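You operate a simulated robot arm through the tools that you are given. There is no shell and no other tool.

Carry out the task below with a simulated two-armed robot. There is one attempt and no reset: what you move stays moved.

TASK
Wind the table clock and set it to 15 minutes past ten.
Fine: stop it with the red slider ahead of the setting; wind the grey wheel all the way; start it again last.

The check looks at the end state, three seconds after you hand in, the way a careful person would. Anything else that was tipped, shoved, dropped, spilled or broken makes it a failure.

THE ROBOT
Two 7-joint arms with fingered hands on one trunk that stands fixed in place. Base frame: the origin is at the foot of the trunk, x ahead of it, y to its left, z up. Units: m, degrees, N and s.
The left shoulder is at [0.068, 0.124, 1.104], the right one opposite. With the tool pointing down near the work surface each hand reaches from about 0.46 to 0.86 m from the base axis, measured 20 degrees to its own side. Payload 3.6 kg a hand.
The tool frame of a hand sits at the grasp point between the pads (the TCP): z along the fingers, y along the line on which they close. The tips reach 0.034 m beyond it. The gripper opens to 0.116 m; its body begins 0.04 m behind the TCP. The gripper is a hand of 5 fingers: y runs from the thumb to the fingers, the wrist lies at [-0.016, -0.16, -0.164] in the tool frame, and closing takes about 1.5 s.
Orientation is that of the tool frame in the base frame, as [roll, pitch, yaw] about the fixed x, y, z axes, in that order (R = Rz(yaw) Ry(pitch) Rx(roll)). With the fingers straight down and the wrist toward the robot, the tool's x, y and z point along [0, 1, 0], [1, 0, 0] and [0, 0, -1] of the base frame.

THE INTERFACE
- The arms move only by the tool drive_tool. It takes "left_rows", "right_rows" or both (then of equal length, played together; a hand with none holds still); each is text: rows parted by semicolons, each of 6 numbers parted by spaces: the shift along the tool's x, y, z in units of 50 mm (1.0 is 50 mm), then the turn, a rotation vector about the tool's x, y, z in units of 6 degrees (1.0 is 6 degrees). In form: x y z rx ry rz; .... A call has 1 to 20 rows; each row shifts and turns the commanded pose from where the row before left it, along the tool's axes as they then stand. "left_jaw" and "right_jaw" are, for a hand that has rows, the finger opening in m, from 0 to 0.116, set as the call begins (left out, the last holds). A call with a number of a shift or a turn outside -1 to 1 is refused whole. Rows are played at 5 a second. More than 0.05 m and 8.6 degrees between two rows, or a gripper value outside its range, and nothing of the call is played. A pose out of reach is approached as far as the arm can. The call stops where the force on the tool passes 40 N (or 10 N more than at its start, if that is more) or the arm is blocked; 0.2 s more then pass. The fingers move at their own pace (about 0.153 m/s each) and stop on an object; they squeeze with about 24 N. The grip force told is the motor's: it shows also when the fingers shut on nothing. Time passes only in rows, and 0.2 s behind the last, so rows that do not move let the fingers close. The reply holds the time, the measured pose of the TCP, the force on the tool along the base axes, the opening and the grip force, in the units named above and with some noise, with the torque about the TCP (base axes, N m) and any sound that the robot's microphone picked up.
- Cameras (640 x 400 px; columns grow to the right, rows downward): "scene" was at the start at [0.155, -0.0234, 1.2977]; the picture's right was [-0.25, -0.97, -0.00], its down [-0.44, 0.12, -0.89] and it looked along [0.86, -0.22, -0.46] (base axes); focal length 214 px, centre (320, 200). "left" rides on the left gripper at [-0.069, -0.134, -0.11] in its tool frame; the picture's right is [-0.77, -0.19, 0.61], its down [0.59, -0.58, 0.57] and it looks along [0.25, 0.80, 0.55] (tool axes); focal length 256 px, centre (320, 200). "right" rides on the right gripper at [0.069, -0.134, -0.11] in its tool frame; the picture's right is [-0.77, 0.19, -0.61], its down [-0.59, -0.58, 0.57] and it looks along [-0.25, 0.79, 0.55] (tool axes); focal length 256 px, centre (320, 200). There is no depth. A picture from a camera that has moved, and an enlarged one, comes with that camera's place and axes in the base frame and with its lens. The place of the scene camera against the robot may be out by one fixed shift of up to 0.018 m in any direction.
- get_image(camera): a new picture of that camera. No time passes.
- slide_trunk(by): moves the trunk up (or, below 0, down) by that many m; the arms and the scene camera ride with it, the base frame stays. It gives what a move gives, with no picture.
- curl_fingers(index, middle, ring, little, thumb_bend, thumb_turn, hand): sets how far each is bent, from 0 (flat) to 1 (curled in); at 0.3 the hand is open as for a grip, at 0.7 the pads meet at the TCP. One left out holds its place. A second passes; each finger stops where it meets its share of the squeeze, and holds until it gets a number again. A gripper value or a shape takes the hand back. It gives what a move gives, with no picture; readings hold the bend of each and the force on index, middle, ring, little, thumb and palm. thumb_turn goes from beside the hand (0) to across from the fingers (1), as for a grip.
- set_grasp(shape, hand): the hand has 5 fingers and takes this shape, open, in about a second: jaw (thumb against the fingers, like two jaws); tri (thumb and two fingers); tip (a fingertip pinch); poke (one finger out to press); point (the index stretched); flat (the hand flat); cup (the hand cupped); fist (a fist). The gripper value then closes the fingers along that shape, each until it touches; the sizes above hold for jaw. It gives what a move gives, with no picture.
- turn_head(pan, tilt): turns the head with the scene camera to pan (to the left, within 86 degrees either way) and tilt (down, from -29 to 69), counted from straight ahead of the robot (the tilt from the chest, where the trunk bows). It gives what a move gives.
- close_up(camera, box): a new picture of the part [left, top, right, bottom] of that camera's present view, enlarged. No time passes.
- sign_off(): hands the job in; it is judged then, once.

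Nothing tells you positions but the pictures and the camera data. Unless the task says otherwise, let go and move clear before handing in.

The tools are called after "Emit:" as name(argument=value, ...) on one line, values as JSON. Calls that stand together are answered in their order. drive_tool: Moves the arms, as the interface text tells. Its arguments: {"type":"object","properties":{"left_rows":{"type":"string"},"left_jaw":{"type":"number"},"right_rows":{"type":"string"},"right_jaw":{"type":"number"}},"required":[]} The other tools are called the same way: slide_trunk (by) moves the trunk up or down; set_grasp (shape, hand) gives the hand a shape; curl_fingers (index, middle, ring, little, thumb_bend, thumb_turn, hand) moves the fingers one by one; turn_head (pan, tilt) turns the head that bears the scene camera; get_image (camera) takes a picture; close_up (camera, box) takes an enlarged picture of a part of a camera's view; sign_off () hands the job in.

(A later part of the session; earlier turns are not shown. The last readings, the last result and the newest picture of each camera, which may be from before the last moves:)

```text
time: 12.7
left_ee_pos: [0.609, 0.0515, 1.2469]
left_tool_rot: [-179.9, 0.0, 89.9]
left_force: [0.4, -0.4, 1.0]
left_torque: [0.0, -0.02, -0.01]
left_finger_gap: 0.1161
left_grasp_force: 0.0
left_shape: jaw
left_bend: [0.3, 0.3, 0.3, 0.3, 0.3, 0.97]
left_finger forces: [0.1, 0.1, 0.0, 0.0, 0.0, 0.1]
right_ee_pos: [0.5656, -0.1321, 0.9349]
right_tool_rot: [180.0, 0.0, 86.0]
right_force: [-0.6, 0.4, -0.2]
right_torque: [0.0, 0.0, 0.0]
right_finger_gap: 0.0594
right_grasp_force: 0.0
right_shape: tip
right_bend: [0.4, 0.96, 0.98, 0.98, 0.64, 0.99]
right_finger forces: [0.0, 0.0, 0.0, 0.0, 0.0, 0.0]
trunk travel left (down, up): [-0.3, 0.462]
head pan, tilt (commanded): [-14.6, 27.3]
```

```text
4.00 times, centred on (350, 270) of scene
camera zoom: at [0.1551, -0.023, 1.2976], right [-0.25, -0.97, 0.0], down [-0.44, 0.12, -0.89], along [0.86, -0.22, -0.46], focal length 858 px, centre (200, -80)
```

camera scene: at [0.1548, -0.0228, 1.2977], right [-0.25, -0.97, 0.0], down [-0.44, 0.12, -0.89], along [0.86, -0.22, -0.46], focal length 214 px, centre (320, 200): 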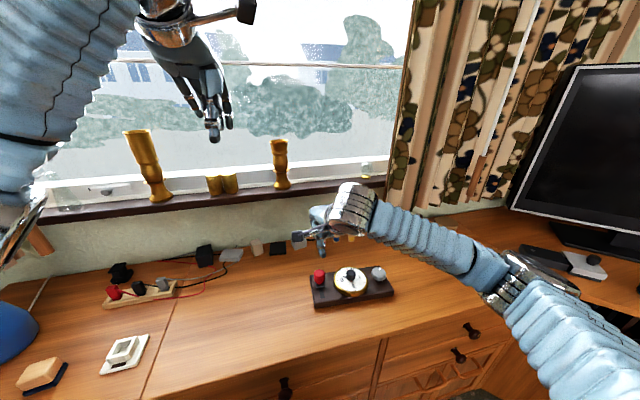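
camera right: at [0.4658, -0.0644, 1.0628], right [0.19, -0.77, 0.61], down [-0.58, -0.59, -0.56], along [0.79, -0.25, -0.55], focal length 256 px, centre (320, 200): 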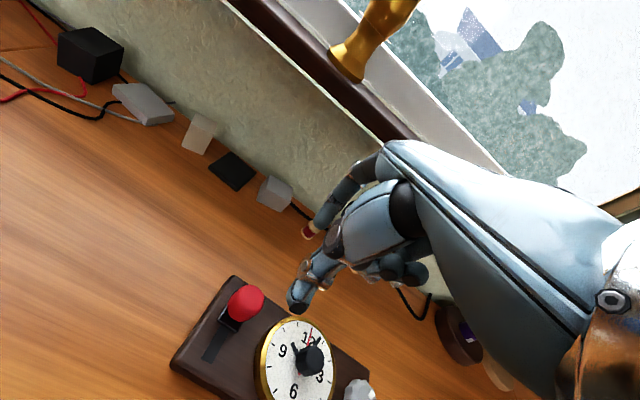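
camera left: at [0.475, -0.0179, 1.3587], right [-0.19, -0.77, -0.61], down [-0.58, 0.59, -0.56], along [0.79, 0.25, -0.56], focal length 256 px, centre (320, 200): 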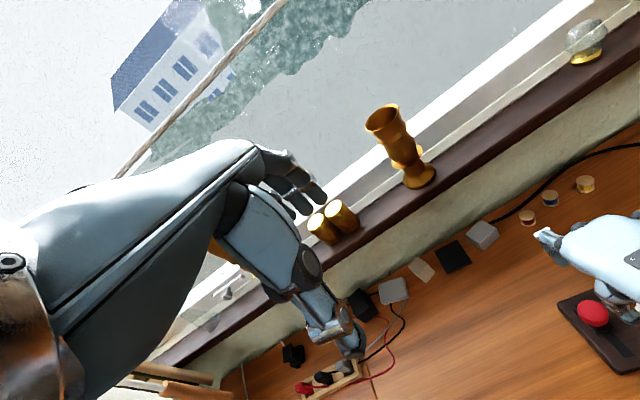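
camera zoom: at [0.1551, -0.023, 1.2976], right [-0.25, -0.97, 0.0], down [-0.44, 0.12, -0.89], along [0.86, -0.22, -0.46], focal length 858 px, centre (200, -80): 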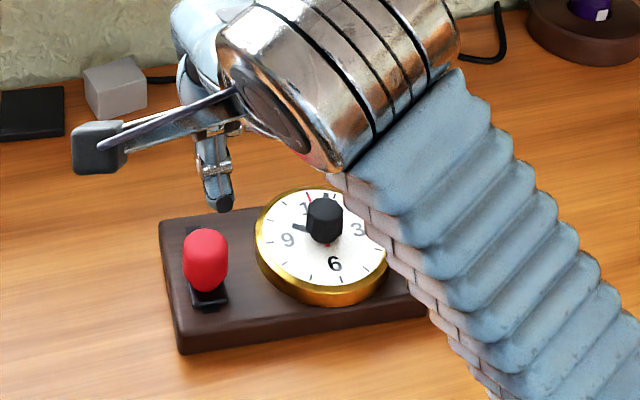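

The slider is now at the front end and the clock base hasn't moved. Next I'll carry the hand over the black setting knob at about [0.5815, -0.226], turning the hand counter-clockwise by 60° so I have room to turn clockwise.

Emit:
drive_tool(right_rows="-0.62 0.15 0.15 0 0 0;-0.62 0.15 0.15 0 0 0;-0.61 0.15 0.15 0 0 0;0 0 0 0 0 -1;0 0 0 0 0 -1;0 0 0 0 0 -1;0 0 0 0 0 -1;0 0 0 0 0 -1;0 0 0 0 0 -1;0 0 0 0 0 -1;0 0 0 0 0 -1;0 0 0 0 0 -1;0 0 0 0 0 -1;0 0 0 0 0 0", right_jaw=0.05)

Emit:
get_image(camera="scene")

Emit:
get_image(camera="right")

Emit:
get_image(camera="left")

```text
time: 15.7
left_ee_pos: [0.6104, 0.0512, 1.2475]
left_tool_rot: [-179.9, 0.0, 90.1]
left_force: [-0.8, -0.5, -0.1]
left_torque: [0.02, 0.0, -0.02]
left_finger_gap: 0.1157
left_grasp_force: 0.0
left_shape: jaw
left_bend: [0.3, 0.3, 0.3, 0.3, 0.3, 0.97]
left_finger forces: [0.0, 0.0, 0.1, 0.0, 0.0, 0.0]
right_ee_pos: [0.5822, -0.2264, 0.9142]
right_tool_rot: [-180.0, 0.0, 146.0]
right_force: [0.0, -0.3, -0.7]
right_torque: [0.01, -0.01, 0.0]
right_finger_gap: 0.0511
right_grasp_force: 0.0
right_shape: tip
right_bend: [0.44, 0.96, 0.98, 0.98, 0.67, 1.0]
right_finger forces: [0.0, 0.0, 0.0, 0.0, 0.0, 0.0]
trunk travel left (down, up): [-0.3, 0.462]
head pan, tilt (commanded): [-14.6, 27.3]
```

```text
taken
camera scene: at [0.1551, -0.0232, 1.2977], right [-0.25, -0.97, 0.0], down [-0.44, 0.12, -0.89], along [0.86, -0.22, -0.46], focal length 214 px, centre (320, 200)
```

scene: 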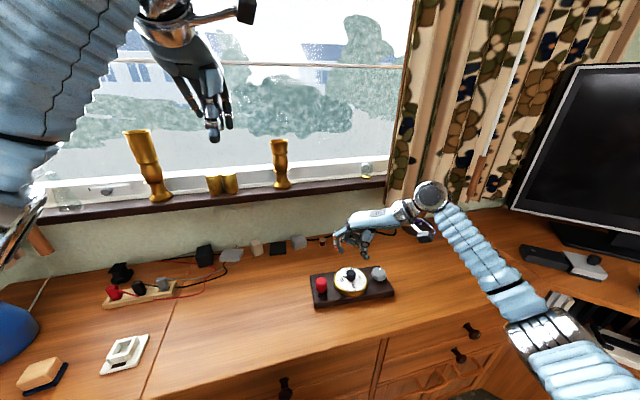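

```text
taken
camera right: at [0.4498, -0.2996, 1.0241], right [0.74, -0.27, 0.61], down [0.17, -0.81, -0.57], along [0.65, 0.52, -0.55], focal length 256 px, centre (320, 200)
```

right: 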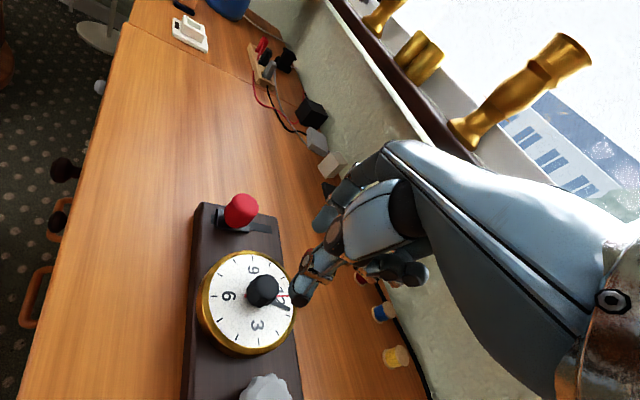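

```text
taken
camera left: at [0.4751, -0.0181, 1.3587], right [-0.19, -0.77, -0.61], down [-0.58, 0.59, -0.56], along [0.79, 0.25, -0.55], focal length 256 px, centre (320, 200)
```

left: 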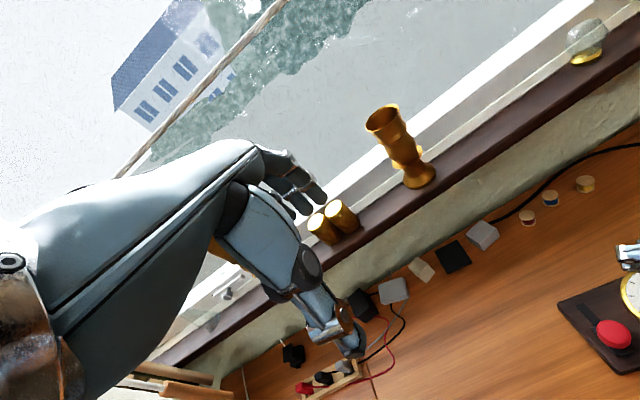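

The TCP is right over the black knob by my estimate. I'll check the alignment with an enlarged picture before descending.

Emit:
close_up(camera="right", box=[200, 230, 360, 400])

Emit:
close_up(camera="scene", box=[300, 220, 400, 310])

```text
2.35 times, centred on (280, 315) of right
camera zoom: at [0.4498, -0.2996, 1.0241], right [0.74, -0.27, 0.61], down [0.17, -0.81, -0.57], along [0.65, 0.52, -0.55], focal length 602 px, centre (414, -71)
```

zoom: 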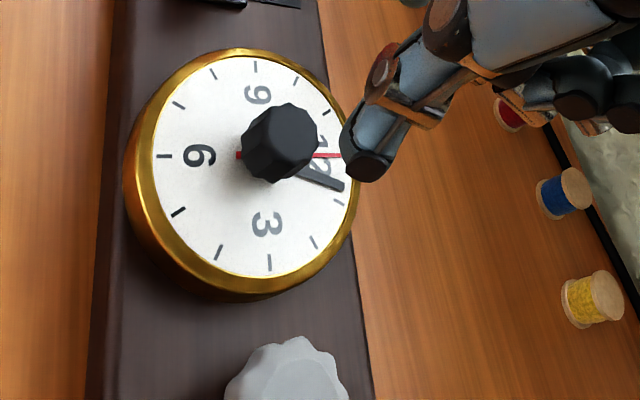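

```text
4.44 times, centred on (350, 265) of scene
camera zoom: at [0.1551, -0.0232, 1.2977], right [-0.25, -0.97, 0.0], down [-0.44, 0.12, -0.89], along [0.86, -0.22, -0.46], focal length 953 px, centre (187, -89)
```

zoom: 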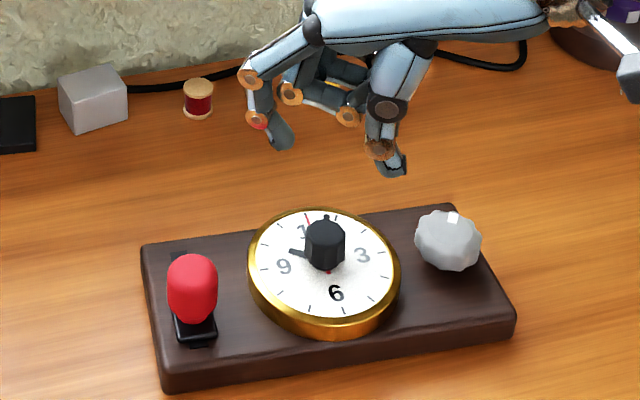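

Alignment looks good: thumb and index are on opposite sides of the knob axis. I'll descend to TCP z≈0.838.

Emit:
drive_tool(right_rows="0 0 0.3 0 0 0;0 0 0.3 0 0 0;0 0 0.3 0 0 0;0 0 0.3 0 0 0;0 0 0.2 0 0 0;0 0 0.12 0 0 0;0 0 0 0 0 0")

Emit:
close_up(camera="scene", box=[310, 240, 390, 300])

Emit:
close_up(camera="right", box=[200, 180, 440, 360])

```text
time: 17.3
left_ee_pos: [0.6093, 0.0509, 1.2472]
left_tool_rot: [-179.9, 0.0, 90.1]
left_force: [0.2, -0.3, 0.1]
left_torque: [-0.01, -0.01, -0.02]
left_finger_gap: 0.1163
left_grasp_force: 0.0
left_shape: jaw
left_bend: [0.3, 0.3, 0.3, 0.3, 0.3, 0.97]
left_finger forces: [0.1, 0.0, 0.1, 0.0, 0.1, 0.0]
right_ee_pos: [0.5825, -0.2262, 0.8382]
right_tool_rot: [-180.0, 0.0, 146.0]
right_force: [-0.6, 0.2, -1.0]
right_torque: [0.0, 0.02, -0.02]
right_finger_gap: 0.0508
right_grasp_force: 0.1
right_shape: tip
right_bend: [0.44, 0.96, 0.98, 0.98, 0.67, 1.0]
right_finger forces: [0.1, 0.1, 0.0, 0.0, 0.1, 0.0]
trunk travel left (down, up): [-0.3, 0.462]
head pan, tilt (commanded): [-14.6, 27.3]
```

```text
6.67 times, centred on (350, 270) of scene
camera zoom: at [0.1551, -0.0232, 1.2977], right [-0.25, -0.97, 0.0], down [-0.45, 0.12, -0.89], along [0.86, -0.22, -0.46], focal length 1430 px, centre (120, -267)
```

zoom: 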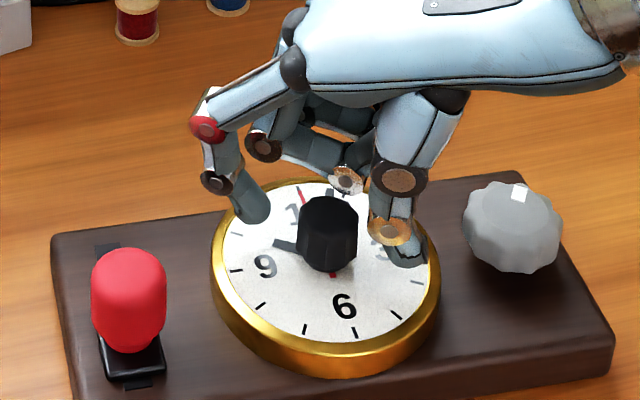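

```text
2.22 times, centred on (320, 270) of right
camera zoom: at [0.4503, -0.2982, 0.9479], right [0.74, -0.28, 0.61], down [0.17, -0.81, -0.57], along [0.65, 0.52, -0.55], focal length 569 px, centre (320, 44)
```

zoom: 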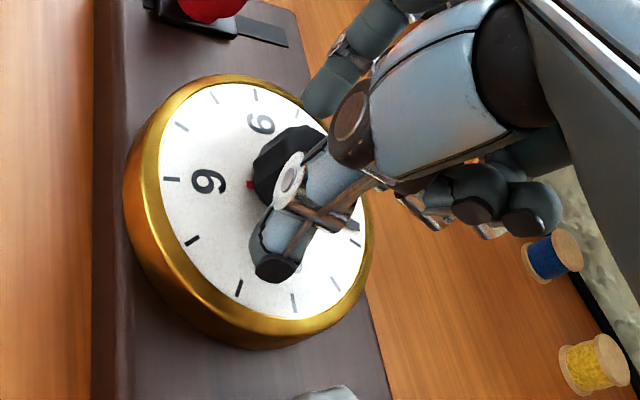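

The thumb and index straddle the black knob nicely. I'll close the pinch on it.

Emit:
drive_tool(right_rows="0 0 0 0 0 0;0 0 0 0 0 0;0 0 0 0 0 0;0 0 0 0 0 0;0 0 0 0 0 0", right_jaw=0.015)

Emit:
close_up(camera="scene", box=[310, 240, 390, 300])

```text
time: 18.5
left_ee_pos: [0.6109, 0.0517, 1.2458]
left_tool_rot: [-180.0, 0.0, 90.0]
left_force: [1.2, -0.5, 0.5]
left_torque: [-0.01, -0.01, 0.01]
left_finger_gap: 0.1159
left_grasp_force: 0.1
left_shape: jaw
left_bend: [0.3, 0.3, 0.3, 0.3, 0.3, 0.97]
left_finger forces: [0.0, 0.0, 0.0, 0.0, 0.1, 0.1]
right_ee_pos: [0.5836, -0.2262, 0.8371]
right_tool_rot: [-179.9, -0.2, 146.0]
right_force: [-0.5, 1.1, -0.8]
right_torque: [0.15, -0.08, -0.04]
right_finger_gap: 0.0195
right_grasp_force: 24.0
right_shape: tip
right_bend: [0.6, 1.0, 1.0, 1.0, 0.7, 1.0]
right_finger forces: [21.7, 0.0, 0.0, 0.0, 19.9, 0.0]
trunk travel left (down, up): [-0.3, 0.462]
head pan, tilt (commanded): [-14.6, 27.3]
```

```text
6.67 times, centred on (350, 270) of scene
camera zoom: at [0.1562, -0.0235, 1.2974], right [-0.25, -0.97, 0.0], down [-0.45, 0.12, -0.89], along [0.86, -0.22, -0.46], focal length 1430 px, centre (120, -267)
```

zoom: 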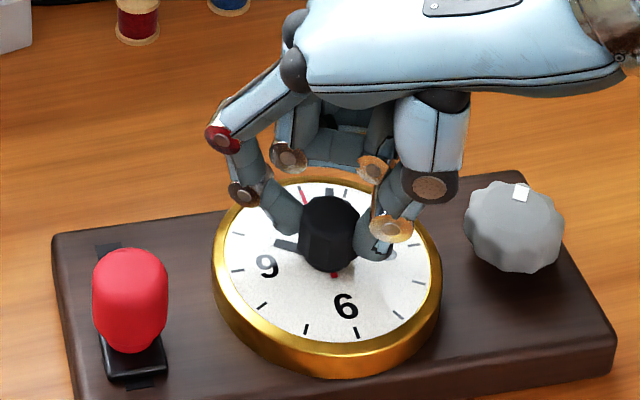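

The knob is held with balanced forces (about 20 N each side). I'll turn it 12° clockwise and see how the hands respond.

Emit:
drive_tool(right_rows="0 0 0 0 0 0.5;0 0 0 0 0 0.5;0 0 0 0 0 0.5;0 0 0 0 0 0.5;0 0 0 0 0 0")

Emit:
close_up(camera="scene", box=[310, 240, 390, 300])

Emit:
close_up(camera="right", box=[200, 180, 440, 360])

```text
time: 19.7
left_ee_pos: [0.6112, 0.0503, 1.2465]
left_tool_rot: [-179.9, 0.1, 90.0]
left_force: [-0.7, -0.2, 0.3]
left_torque: [-0.03, 0.02, 0.02]
left_finger_gap: 0.1158
left_grasp_force: 0.1
left_shape: jaw
left_bend: [0.3, 0.3, 0.3, 0.3, 0.3, 0.97]
left_finger forces: [0.0, 0.0, 0.1, 0.0, 0.1, 0.0]
right_ee_pos: [0.5824, -0.2269, 0.8375]
right_tool_rot: [-179.8, -0.1, 133.8]
right_force: [1.6, 0.9, -0.3]
right_torque: [0.13, -0.15, 0.03]
right_finger_gap: 0.0196
right_grasp_force: 24.2
right_shape: tip
right_bend: [0.6, 1.0, 1.0, 1.0, 0.7, 1.0]
right_finger forces: [22.2, 0.0, 0.0, 0.0, 19.8, 0.0]
trunk travel left (down, up): [-0.3, 0.462]
head pan, tilt (commanded): [-14.6, 27.3]
```

```text
6.67 times, centred on (350, 270) of scene
camera zoom: at [0.1574, -0.0236, 1.2974], right [-0.25, -0.97, 0.0], down [-0.45, 0.12, -0.89], along [0.86, -0.22, -0.46], focal length 1430 px, centre (120, -267)
```

zoom: 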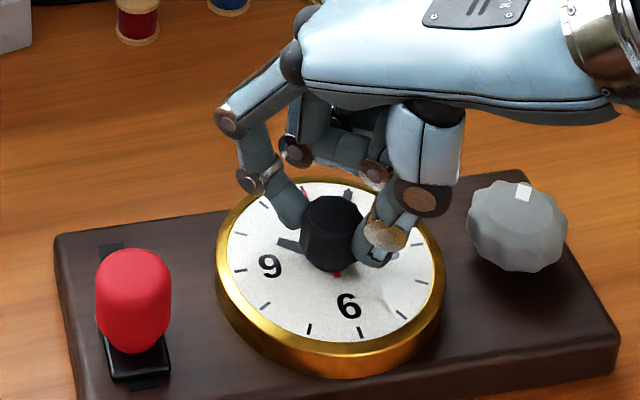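

```text
2.22 times, centred on (320, 270) of right
camera zoom: at [0.4387, -0.2703, 0.947], right [0.67, -0.42, 0.61], down [-0.01, -0.82, -0.57], along [0.74, 0.37, -0.56], focal length 569 px, centre (320, 44)
```

zoom: 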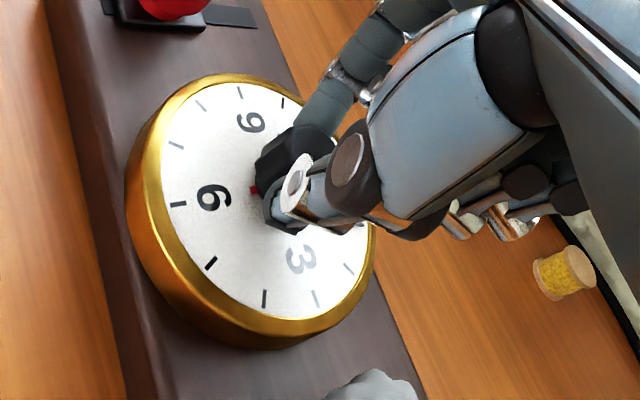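

The minute hand moved along with the knob (about two minutes for 12°). I'll turn about 30° more and check again.

Emit:
drive_tool(right_rows="0 0 0 0 0 0.6;0 0 0 0 0 0.6;0 0 0 0 0 0.6;0 0 0 0 0 0.6;0 0 0 0 0 0.6;0 0 0 0 0 0.6;0 0 0 0 0 0.6;0 0 0 0 0 0.6;0 0 0 0 0 0")

Emit:
close_up(camera="scene", box=[310, 240, 390, 300])

Emit:
close_up(camera="right", box=[200, 180, 440, 360])

```text
time: 21.7
left_ee_pos: [0.6104, 0.0507, 1.2466]
left_tool_rot: [-180.0, -0.1, 89.9]
left_force: [1.1, -0.6, 0.3]
left_torque: [0.01, -0.01, -0.04]
left_finger_gap: 0.116
left_grasp_force: 0.0
left_shape: jaw
left_bend: [0.3, 0.3, 0.3, 0.3, 0.3, 0.97]
left_finger forces: [0.0, 0.0, 0.0, 0.0, 0.0, 0.0]
right_ee_pos: [0.5827, -0.2282, 0.8368]
right_tool_rot: [-179.9, -0.1, 105.0]
right_force: [2.4, -0.1, -0.2]
right_torque: [0.0, -0.18, 0.01]
right_finger_gap: 0.0196
right_grasp_force: 23.8
right_shape: tip
right_bend: [0.6, 1.0, 1.0, 1.0, 0.7, 1.0]
right_finger forces: [22.2, 0.0, 0.0, 0.1, 19.8, 0.0]
trunk travel left (down, up): [-0.3, 0.462]
head pan, tilt (commanded): [-14.6, 27.3]
```

```text
6.67 times, centred on (350, 270) of scene
camera zoom: at [0.1564, -0.0237, 1.2974], right [-0.25, -0.97, 0.0], down [-0.45, 0.12, -0.89], along [0.86, -0.22, -0.46], focal length 1430 px, centre (120, -267)
```

zoom: 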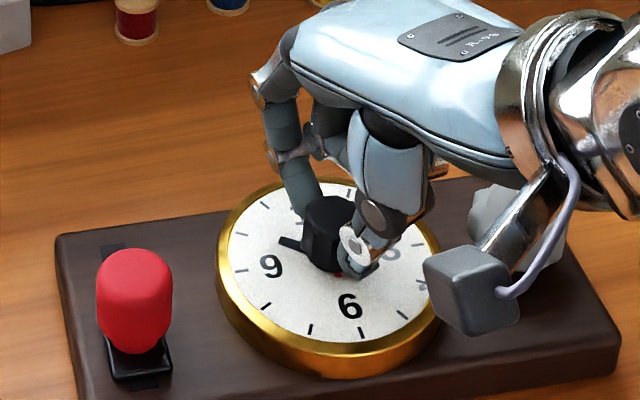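

```text
2.22 times, centred on (320, 270) of right
camera zoom: at [0.4356, -0.1959, 0.9473], right [0.38, -0.69, 0.61], down [-0.4, -0.72, -0.56], along [0.83, -0.03, -0.56], focal length 569 px, centre (320, 44)
```

zoom: 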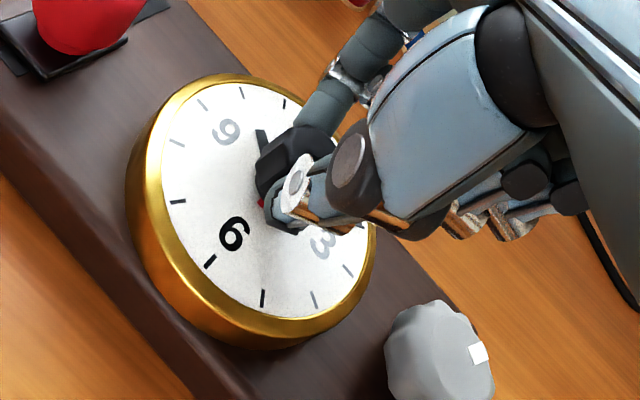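

The minute hand should now be near 10 minutes past but is hidden by my thumb. I'll turn 24° more, then open, lift away and read the dial.

Emit:
drive_tool(right_rows="0 0 0 0 0 0.6;0 0 0 0 0 0.6;0 0 0 0 0 0.6;0 0 0 0 0 0.6;0 0 0 0 0 0.6;0 0 0 0 0 0.6;0 0 0 0 0 0.6;0 0 0 0 0 0")

Emit:
close_up(camera="scene", box=[310, 240, 390, 300])

Emit:
close_up(camera="left", box=[560, 200, 640, 360])

```text
time: 23.5
left_ee_pos: [0.6099, 0.0502, 1.2479]
left_tool_rot: [-179.9, -0.1, 90.0]
left_force: [-0.8, -0.1, -0.6]
left_torque: [-0.01, 0.01, 0.02]
left_finger_gap: 0.1158
left_grasp_force: 0.1
left_shape: jaw
left_bend: [0.3, 0.3, 0.3, 0.3, 0.3, 0.97]
left_finger forces: [0.1, 0.1, 0.1, 0.0, 0.0, 0.0]
right_ee_pos: [0.5837, -0.228, 0.8365]
right_tool_rot: [-179.8, 0.0, 79.9]
right_force: [1.4, -0.6, -0.7]
right_torque: [-0.05, -0.12, 0.05]
right_finger_gap: 0.0197
right_grasp_force: 24.2
right_shape: tip
right_bend: [0.6, 1.0, 1.0, 1.0, 0.7, 1.0]
right_finger forces: [22.2, 0.0, 0.0, 0.1, 20.7, 0.0]
trunk travel left (down, up): [-0.3, 0.462]
head pan, tilt (commanded): [-14.6, 27.3]
```

```text
6.67 times, centred on (350, 270) of scene
camera zoom: at [0.156, -0.0236, 1.2975], right [-0.25, -0.97, 0.0], down [-0.45, 0.12, -0.89], along [0.86, -0.22, -0.46], focal length 1430 px, centre (120, -267)
```

zoom: 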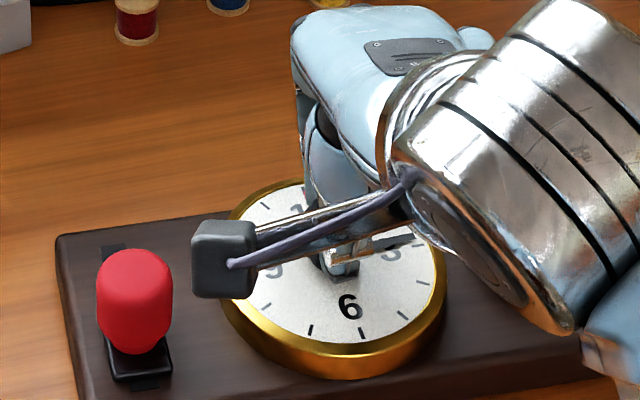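

```text
2.50 times, centred on (600, 280) of left
camera zoom: at [0.4761, -0.0186, 1.3583], right [-0.19, -0.77, -0.61], down [-0.58, 0.59, -0.56], along [0.79, 0.25, -0.56], focal length 640 px, centre (-380, 0)
```

zoom: 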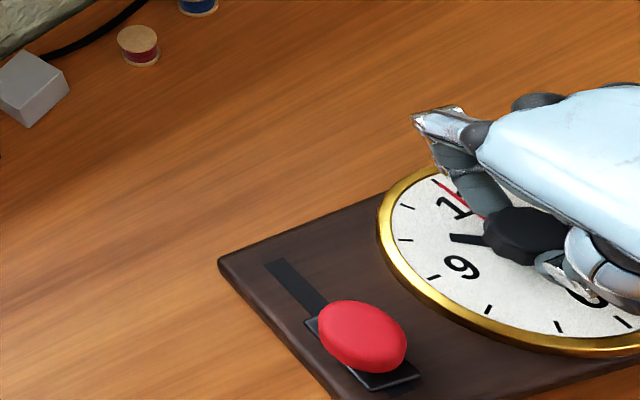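

I can glimpse the minute hand near the 3. I'll zoom in there before letting go.

Emit:
close_up(camera="scene", box=[340, 260, 372, 280])

```text
16.00 times, centred on (356, 270) of scene
camera zoom: at [0.156, -0.0236, 1.2975], right [-0.25, -0.97, 0.0], down [-0.45, 0.12, -0.89], along [0.86, -0.22, -0.46], focal length 3432 px, centre (-256, -920)
```

zoom: 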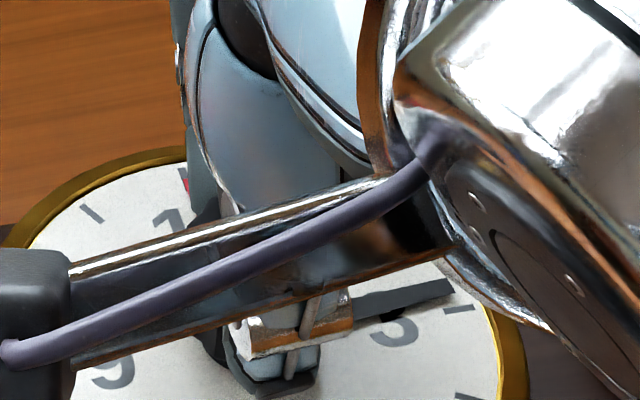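

It's close to 15 minutes already. I'll open and lift the hand, then measure the dial from clean views.

Emit:
drive_tool(right_rows="0 0 0 0 0 0;0 0 0 0 0 0;0 0 0 0 0 0;0 0 -0.6 0 0 0;0 0 -0.9 0 0 0;0 0 -0.9 0 0 0;0 0 0 0 0 -1;0 0 0 0 0 -1;0 0 0 0 0 -1;0 0 0 0 0 -1;0 0 0 0 0 -1;0 0 0 0 0 -1;0 0 0 0 0 -1;0 0 0 0 0 -1;0 0 0 0 0 -1;0 0 0 0 0 -1;0 0 0 0 0 0", right_jaw=0.05)

Emit:
close_up(camera="scene", box=[330, 260, 380, 300])

Emit:
close_up(camera="right", box=[180, 220, 320, 360])

```text
time: 27.1
left_ee_pos: [0.6097, 0.0517, 1.2478]
left_tool_rot: [-179.9, 0.0, 90.1]
left_force: [-0.1, -0.8, -0.3]
left_torque: [0.0, 0.01, 0.03]
left_finger_gap: 0.1161
left_grasp_force: 0.0
left_shape: jaw
left_bend: [0.3, 0.3, 0.3, 0.3, 0.3, 0.97]
left_finger forces: [0.0, 0.0, 0.1, 0.0, 0.1, 0.0]
right_ee_pos: [0.5824, -0.2274, 0.9573]
right_tool_rot: [-179.9, 0.0, 140.0]
right_force: [0.1, 0.3, 0.2]
right_torque: [0.01, 0.04, 0.01]
right_finger_gap: 0.0504
right_grasp_force: 0.1
right_shape: tip
right_bend: [0.44, 0.97, 0.98, 0.98, 0.67, 0.99]
right_finger forces: [0.0, 0.1, 0.0, 0.0, 0.0, 0.1]
trunk travel left (down, up): [-0.3, 0.462]
head pan, tilt (commanded): [-14.6, 27.3]
```

```text
10.00 times, centred on (355, 280) of scene
camera zoom: at [0.1551, -0.0231, 1.2977], right [-0.25, -0.97, 0.0], down [-0.44, 0.12, -0.89], along [0.86, -0.22, -0.46], focal length 2145 px, centre (-30, -600)
```

zoom: 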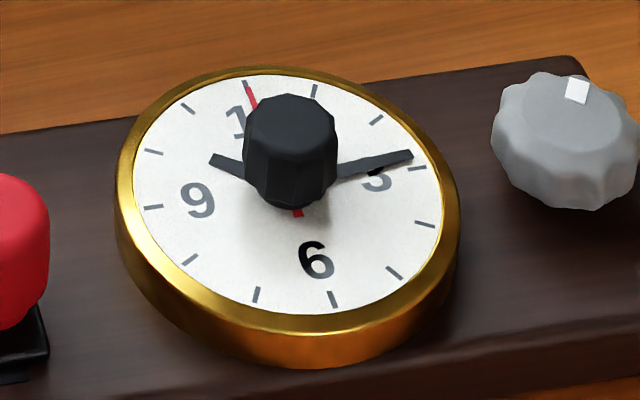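

```text
2.86 times, centred on (250, 290) of right
camera zoom: at [0.4429, -0.2853, 1.0678], right [0.71, -0.35, 0.61], down [0.08, -0.82, -0.57], along [0.7, 0.45, -0.55], focal length 731 px, centre (520, -57)
```

zoom: 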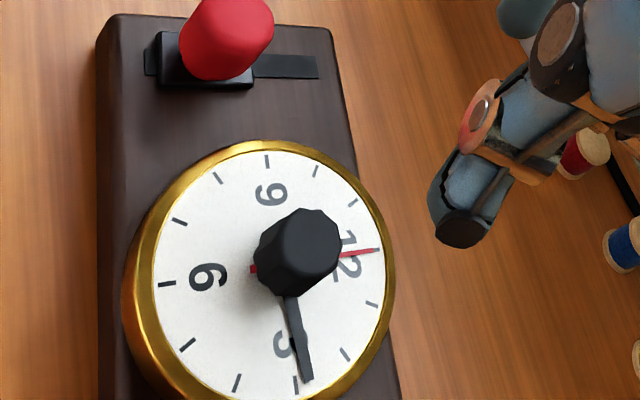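

The dial now reads roughly 10:14 and the second hand hasn't moved; the base also crept 2–3 mm, so I must be gentle. I'll zoom more to read the minute hand precisely.

Emit:
close_up(camera="right", box=[206, 250, 286, 350])

Emit:
close_up(camera="scene", box=[338, 264, 376, 294])

Emit:
close_up(camera="left", box=[540, 250, 640, 380])

Emit:
get_image(camera="scene")

```text
4.00 times, centred on (246, 300) of right
camera zoom: at [0.4429, -0.2853, 1.0678], right [0.71, -0.35, 0.61], down [0.08, -0.82, -0.57], along [0.7, 0.45, -0.55], focal length 1024 px, centre (616, -200)
```

zoom: 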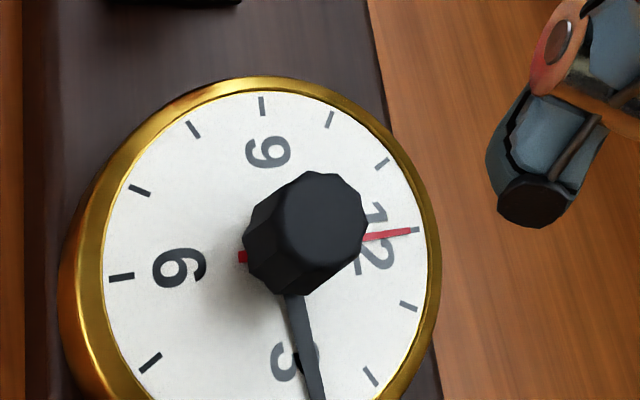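

```text
13.33 times, centred on (357, 279) of scene
camera zoom: at [0.1551, -0.0231, 1.2977], right [-0.25, -0.97, 0.0], down [-0.44, 0.12, -0.89], along [0.86, -0.22, -0.46], focal length 2860 px, centre (-173, -853)
```

zoom: 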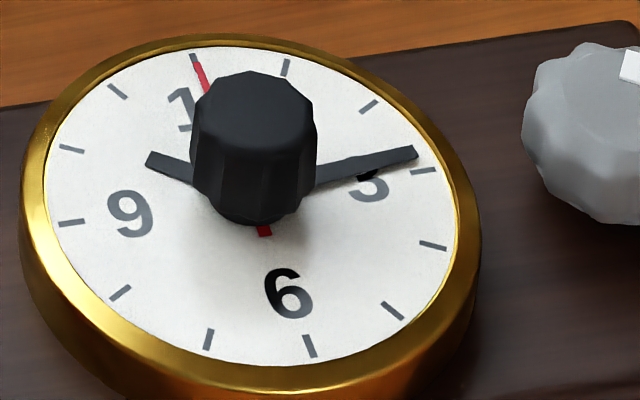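

```text
3.08 times, centred on (590, 315) of left
camera zoom: at [0.4751, -0.0181, 1.3587], right [-0.19, -0.77, -0.61], down [-0.58, 0.59, -0.56], along [0.79, 0.25, -0.55], focal length 788 px, centre (-511, -154)
```

zoom: 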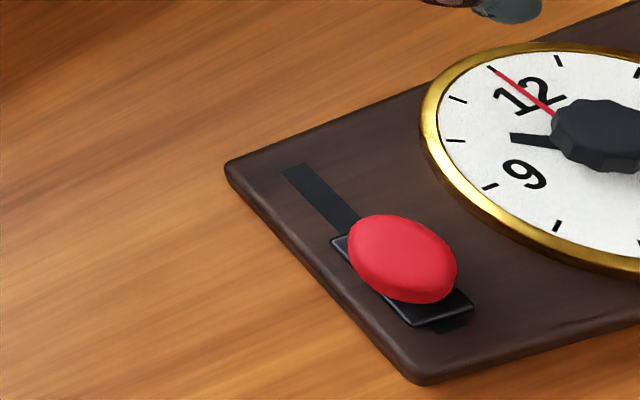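

```text
taken
camera scene: at [0.1551, -0.0231, 1.2977], right [-0.25, -0.97, 0.0], down [-0.44, 0.12, -0.89], along [0.86, -0.22, -0.46], focal length 214 px, centre (320, 200)
```

scene: 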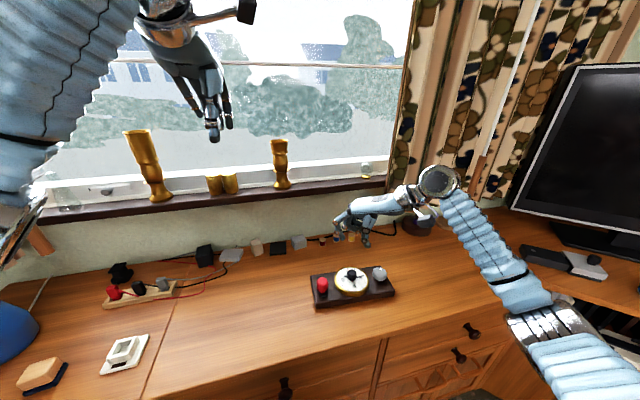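

My best reading is about 10:14.2, so about 4.5° more is needed. I'll return to the knob at a yaw of 100°, re-grip, and add that small turn.

Emit:
drive_tool(right_rows="0 0 0 0 0 1;0 0 0 0 0 1;0 0 0 0 0 1;0 0 0 0 0 1;0 0 0 0 0 1;0 0 0 0 0 1;0 0 0 0 0 0.6;0 0 0.6 0 0 0;0 0 0.6 0 0 0;0 0 0.6 0 0 0;0 0 0.4 0 0 0;0 0 0.2 0 0 0;0 0 0 0 0 0")

Emit:
close_up(camera="scene", box=[310, 240, 390, 300])

Emit:
close_up(camera="right", box=[200, 180, 440, 360])

```text
time: 29.9
left_ee_pos: [0.6098, 0.0513, 1.2468]
left_tool_rot: [-179.9, 0.0, 90.0]
left_force: [0.3, 0.3, 0.8]
left_torque: [0.03, -0.02, 0.02]
left_finger_gap: 0.1156
left_grasp_force: 0.1
left_shape: jaw
left_bend: [0.3, 0.3, 0.3, 0.3, 0.3, 0.97]
left_finger forces: [0.0, 0.0, 0.1, 0.1, 0.0, 0.0]
right_ee_pos: [0.5824, -0.228, 0.8382]
right_tool_rot: [179.9, -0.1, 100.4]
right_force: [0.3, 0.5, -1.2]
right_torque: [-0.03, 0.02, 0.03]
right_finger_gap: 0.0504
right_grasp_force: 0.0
right_shape: tip
right_bend: [0.44, 0.97, 0.98, 0.98, 0.67, 0.99]
right_finger forces: [0.1, 0.0, 0.0, 0.0, 0.1, 0.0]
trunk travel left (down, up): [-0.3, 0.462]
head pan, tilt (commanded): [-14.6, 27.3]
```

```text
6.67 times, centred on (350, 270) of scene
camera zoom: at [0.155, -0.0231, 1.2977], right [-0.25, -0.97, 0.0], down [-0.44, 0.12, -0.89], along [0.86, -0.22, -0.46], focal length 1430 px, centre (120, -267)
```

zoom: 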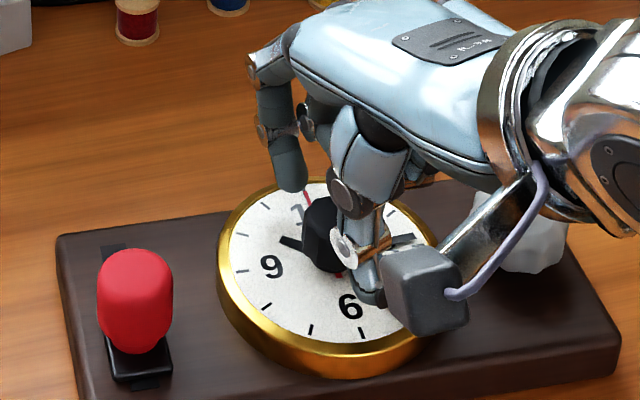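

```text
2.22 times, centred on (320, 270) of right
camera zoom: at [0.4382, -0.1836, 0.9475], right [0.32, -0.72, 0.61], down [-0.46, -0.68, -0.57], along [0.83, -0.1, -0.55], focal length 569 px, centre (320, 44)
```

zoom: 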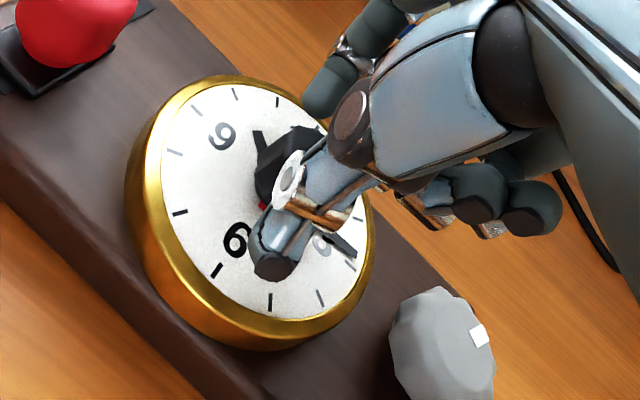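

The hand straddles the knob again without touching. I'll close, then turn 4.5° clockwise.

Emit:
drive_tool(right_rows="0 0 0 0 0 0;0 0 0 0 0 0;0 0 0 0 0 0;0 0 0 0 0 0;0 0 0 0 0 0.25;0 0 0 0 0 0.25;0 0 0 0 0 0.25;0 0 0 0 0 0;0 0 0 0 0 0", right_jaw=0.015)

Emit:
close_up(camera="scene", box=[330, 260, 380, 300])

Emit:
close_up(camera="right", box=[200, 180, 440, 360])

```text
time: 31.9
left_ee_pos: [0.6113, 0.0501, 1.2478]
left_tool_rot: [-179.9, 0.0, 90.0]
left_force: [-0.1, 0.6, -0.5]
left_torque: [0.0, 0.01, 0.0]
left_finger_gap: 0.1159
left_grasp_force: 0.0
left_shape: jaw
left_bend: [0.3, 0.3, 0.3, 0.3, 0.3, 0.97]
left_finger forces: [0.1, 0.1, 0.0, 0.1, 0.1, 0.0]
right_ee_pos: [0.5833, -0.2281, 0.8369]
right_tool_rot: [-179.9, -0.1, 95.7]
right_force: [1.1, 2.6, 0.0]
right_torque: [0.09, -0.18, -0.01]
right_finger_gap: 0.0193
right_grasp_force: 24.3
right_shape: tip
right_bend: [0.6, 1.0, 1.0, 1.0, 0.7, 1.0]
right_finger forces: [21.4, 0.0, 0.0, 0.1, 20.0, 0.0]
trunk travel left (down, up): [-0.3, 0.462]
head pan, tilt (commanded): [-14.6, 27.3]
```

```text
10.00 times, centred on (355, 280) of scene
camera zoom: at [0.1563, -0.0235, 1.2974], right [-0.25, -0.97, 0.0], down [-0.45, 0.12, -0.89], along [0.86, -0.22, -0.46], focal length 2145 px, centre (-30, -600)
```

zoom: 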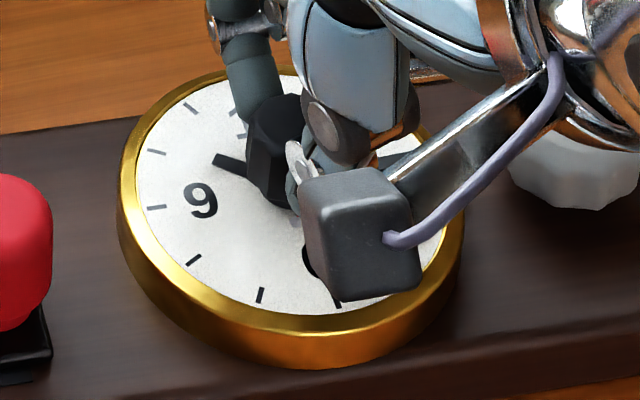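

```text
2.22 times, centred on (320, 270) of right
camera zoom: at [0.4426, -0.1726, 0.947], right [0.27, -0.75, 0.61], down [-0.52, -0.64, -0.56], along [0.81, -0.16, -0.56], focal length 569 px, centre (320, 44)
```

zoom: 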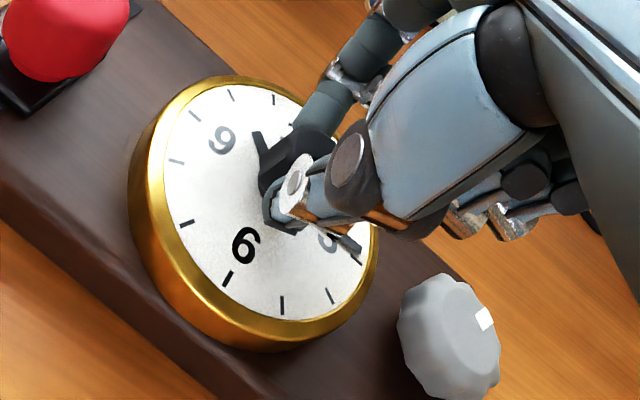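

I'll release, lift, and swing the wrist out of the view to read the dial again.

Emit:
drive_tool(right_rows="0 0 0 0 0 0;0 0 0 0 0 0;0 0 0 0 0 0;0 0 -0.6 0 0 0;0 0 -0.9 0 0 0;0 0 -0.9 0 0 0;0 0 0 0 0 -1;0 0 0 0 0 -1;0 0 0 0 0 -1;0 0 0 0 0 -1;0 0 0 0 0 -1;0 0 0 0 0 -1;0 0 0 0 0 -1;0 0 0 0 0 -0.4;0 0 0 0 0 0", right_jaw=0.05)

Emit:
close_up(camera="scene", box=[338, 264, 376, 294])

Emit:
close_up(camera="right", box=[196, 250, 296, 370])

Emit:
close_up(camera="scene", box=[330, 260, 380, 300])

```text
time: 35.1
left_ee_pos: [0.6092, 0.0497, 1.2472]
left_tool_rot: [-179.9, 0.0, 90.0]
left_force: [0.0, 0.0, -0.1]
left_torque: [-0.01, 0.0, 0.01]
left_finger_gap: 0.1158
left_grasp_force: 0.1
left_shape: jaw
left_bend: [0.3, 0.3, 0.3, 0.3, 0.3, 0.97]
left_finger forces: [0.1, 0.0, 0.0, 0.0, 0.0, 0.0]
right_ee_pos: [0.5819, -0.2287, 0.9578]
right_tool_rot: [180.0, 0.1, 140.3]
right_force: [-0.2, -0.8, -0.2]
right_torque: [-0.01, 0.01, 0.02]
right_finger_gap: 0.0504
right_grasp_force: 0.0
right_shape: tip
right_bend: [0.44, 0.97, 0.98, 0.98, 0.67, 0.99]
right_finger forces: [0.0, 0.1, 0.0, 0.0, 0.1, 0.0]
trunk travel left (down, up): [-0.3, 0.462]
head pan, tilt (commanded): [-14.6, 27.3]
```

```text
13.33 times, centred on (357, 279) of scene
camera zoom: at [0.1552, -0.0232, 1.2976], right [-0.25, -0.97, 0.0], down [-0.45, 0.12, -0.89], along [0.86, -0.22, -0.46], focal length 2860 px, centre (-173, -853)
```

zoom: 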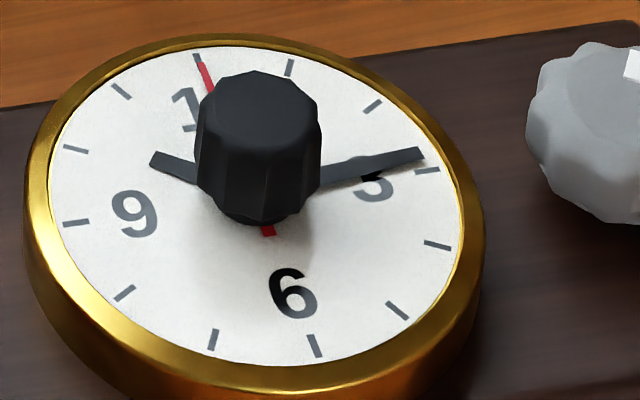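

```text
3.33 times, centred on (246, 310) of right
camera zoom: at [0.4437, -0.2867, 1.0682], right [0.71, -0.35, 0.61], down [0.09, -0.82, -0.57], along [0.7, 0.45, -0.55], focal length 853 px, centre (567, -167)
```

zoom: 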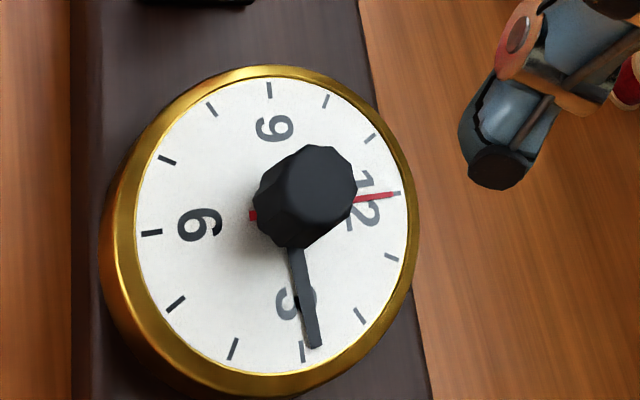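

```text
10.00 times, centred on (355, 280) of scene
camera zoom: at [0.1552, -0.0232, 1.2976], right [-0.25, -0.97, 0.0], down [-0.45, 0.12, -0.89], along [0.86, -0.22, -0.46], focal length 2145 px, centre (-30, -600)
```

zoom: 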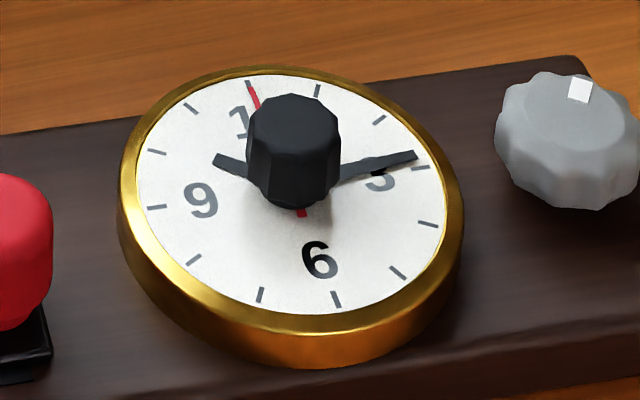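

The minute hand moved less than I turned (some finger give). I'll measure its tip against the 3 tick with the highest zoom before correcting.

Emit:
close_up(camera="scene", box=[358, 270, 374, 280])

Emit:
close_up(camera="right", box=[222, 325, 270, 365])

Emit:
close_up(camera="scene", box=[340, 268, 372, 288])

```text
16.00 times, centred on (366, 275) of scene
camera zoom: at [0.1552, -0.0232, 1.2976], right [-0.25, -0.97, 0.0], down [-0.45, 0.12, -0.89], along [0.86, -0.22, -0.46], focal length 3432 px, centre (-416, -1000)
```

zoom: 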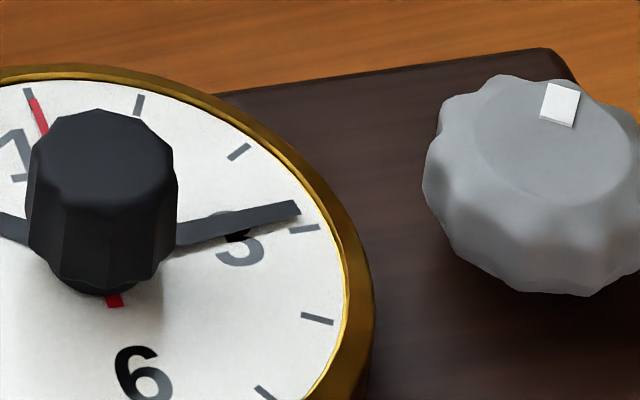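

```text
10.00 times, centred on (246, 345) of right
camera zoom: at [0.4437, -0.2867, 1.0682], right [0.71, -0.35, 0.61], down [0.09, -0.82, -0.57], along [0.7, 0.45, -0.55], focal length 2560 px, centre (1060, -1250)
```

zoom: 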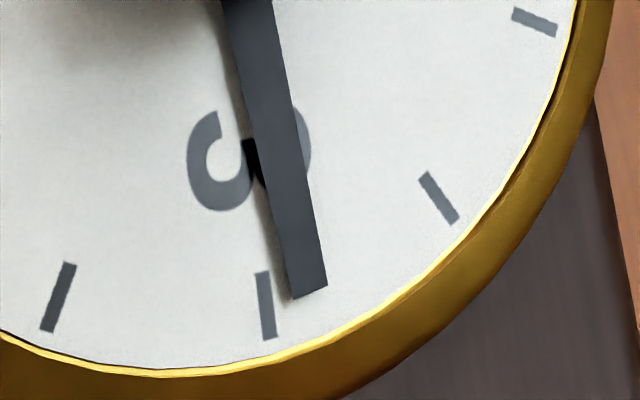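

```text
16.00 times, centred on (356, 278) of scene
camera zoom: at [0.1552, -0.0232, 1.2976], right [-0.25, -0.97, 0.0], down [-0.45, 0.12, -0.89], along [0.86, -0.22, -0.46], focal length 3432 px, centre (-256, -1048)
```

zoom: 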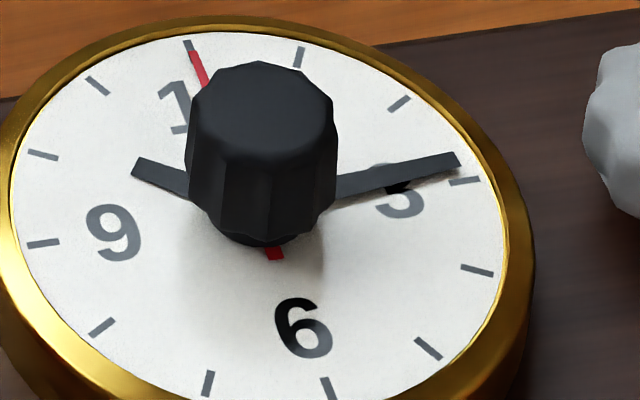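

Careful measurement gives the minute hand about 4.4° short of the 3 (≈10:14.3), with the grip losing some 3–4° to finger give. I'll re-grip and turn 8° this time.

Emit:
drive_tool(right_rows="0 0 0 0 0 1;0 0 0 0 0 1;0 0 0 0 0 1;0 0 0 0 0 1;0 0 0 0 0 1;0 0 0 0 0 1;0 0 0.6 0 0 0;0 0 0.6 0 0 0;0 0 0.6 0 0 0;0 0 0.4 0 0 0;0 0 0.22 0 0 0;0 0 0 0 0 0")

Emit:
drive_tool(right_rows="0 0 0 0 0 0;0 0 0 0 0 0;0 0 0 0 0 0;0 0 0 0 0 0;0 0 0 0 0 0.33;0 0 0 0 0 0.33;0 0 0 0 0 0.34;0 0 0 0 0 0.33;0 0 0 0 0 0;0 0 0 0 0 0", right_jaw=0.015)

Emit:
close_up(camera="scene", box=[330, 260, 380, 300])

Emit:
close_up(camera="right", box=[240, 220, 380, 320])

```text
time: 37.7
left_ee_pos: [0.6091, 0.0514, 1.2475]
left_tool_rot: [-179.9, 0.0, 90.0]
left_force: [-0.4, -1.0, -0.4]
left_torque: [0.01, -0.05, 0.0]
left_finger_gap: 0.1162
left_grasp_force: 0.1
left_shape: jaw
left_bend: [0.3, 0.3, 0.3, 0.3, 0.3, 0.97]
left_finger forces: [0.1, 0.0, 0.0, 0.1, 0.0, 0.1]
right_ee_pos: [0.5845, -0.2262, 0.836]
right_tool_rot: [-179.9, -0.1, 104.4]
right_force: [0.6, -0.6, 0.4]
right_torque: [-0.04, 0.01, 0.01]
right_finger_gap: 0.0506
right_grasp_force: 0.0
right_shape: tip
right_bend: [0.44, 0.97, 0.98, 0.98, 0.67, 0.99]
right_finger forces: [0.0, 0.1, 0.1, 0.1, 0.0, 0.0]
trunk travel left (down, up): [-0.3, 0.462]
head pan, tilt (commanded): [-14.6, 27.3]
```

```text
time: 39.9
left_ee_pos: [0.6112, 0.0511, 1.2468]
left_tool_rot: [-179.9, -0.1, 90.0]
left_force: [0.5, 0.2, -0.1]
left_torque: [0.02, 0.0, 0.01]
left_finger_gap: 0.1158
left_grasp_force: 0.2
left_shape: jaw
left_bend: [0.3, 0.3, 0.3, 0.3, 0.3, 0.97]
left_finger forces: [0.1, 0.0, 0.1, 0.0, 0.0, 0.0]
right_ee_pos: [0.5836, -0.2279, 0.8343]
right_tool_rot: [-179.9, 0.0, 96.3]
right_force: [0.3, 0.1, -0.1]
right_torque: [0.06, -0.14, 0.01]
right_finger_gap: 0.0181
right_grasp_force: 23.6
right_shape: tip
right_bend: [0.61, 1.0, 1.0, 1.0, 0.7, 1.0]
right_finger forces: [21.6, 0.0, 0.0, 0.1, 19.4, 0.1]
trunk travel left (down, up): [-0.3, 0.462]
head pan, tilt (commanded): [-14.6, 27.3]
```

```text
10.00 times, centred on (355, 280) of scene
camera zoom: at [0.1562, -0.0237, 1.2975], right [-0.25, -0.97, 0.0], down [-0.45, 0.12, -0.89], along [0.86, -0.22, -0.46], focal length 2145 px, centre (-30, -600)
```

zoom: 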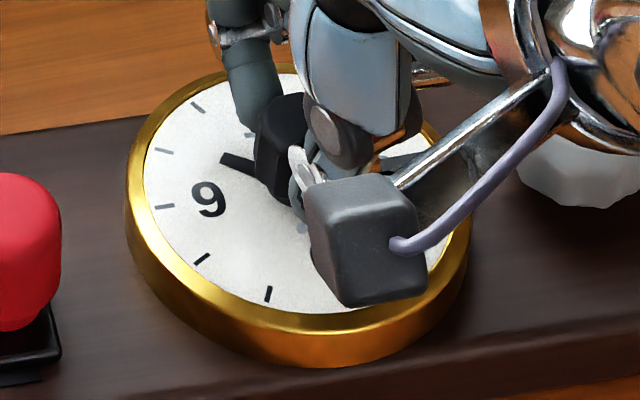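

```text
4.00 times, centred on (310, 270) of right
camera zoom: at [0.4423, -0.174, 0.9453], right [0.27, -0.74, 0.61], down [-0.51, -0.65, -0.56], along [0.82, -0.16, -0.56], focal length 1024 px, centre (360, -80)
```

zoom: 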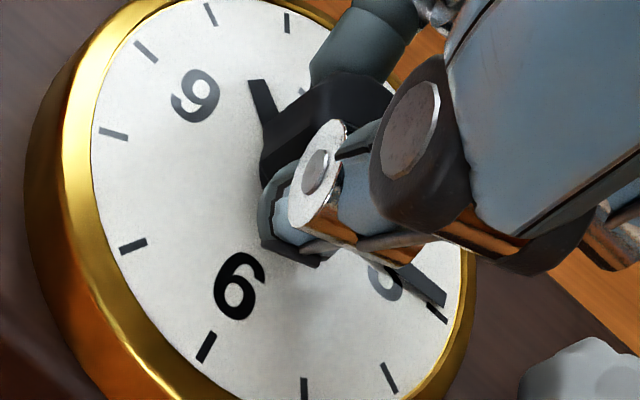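

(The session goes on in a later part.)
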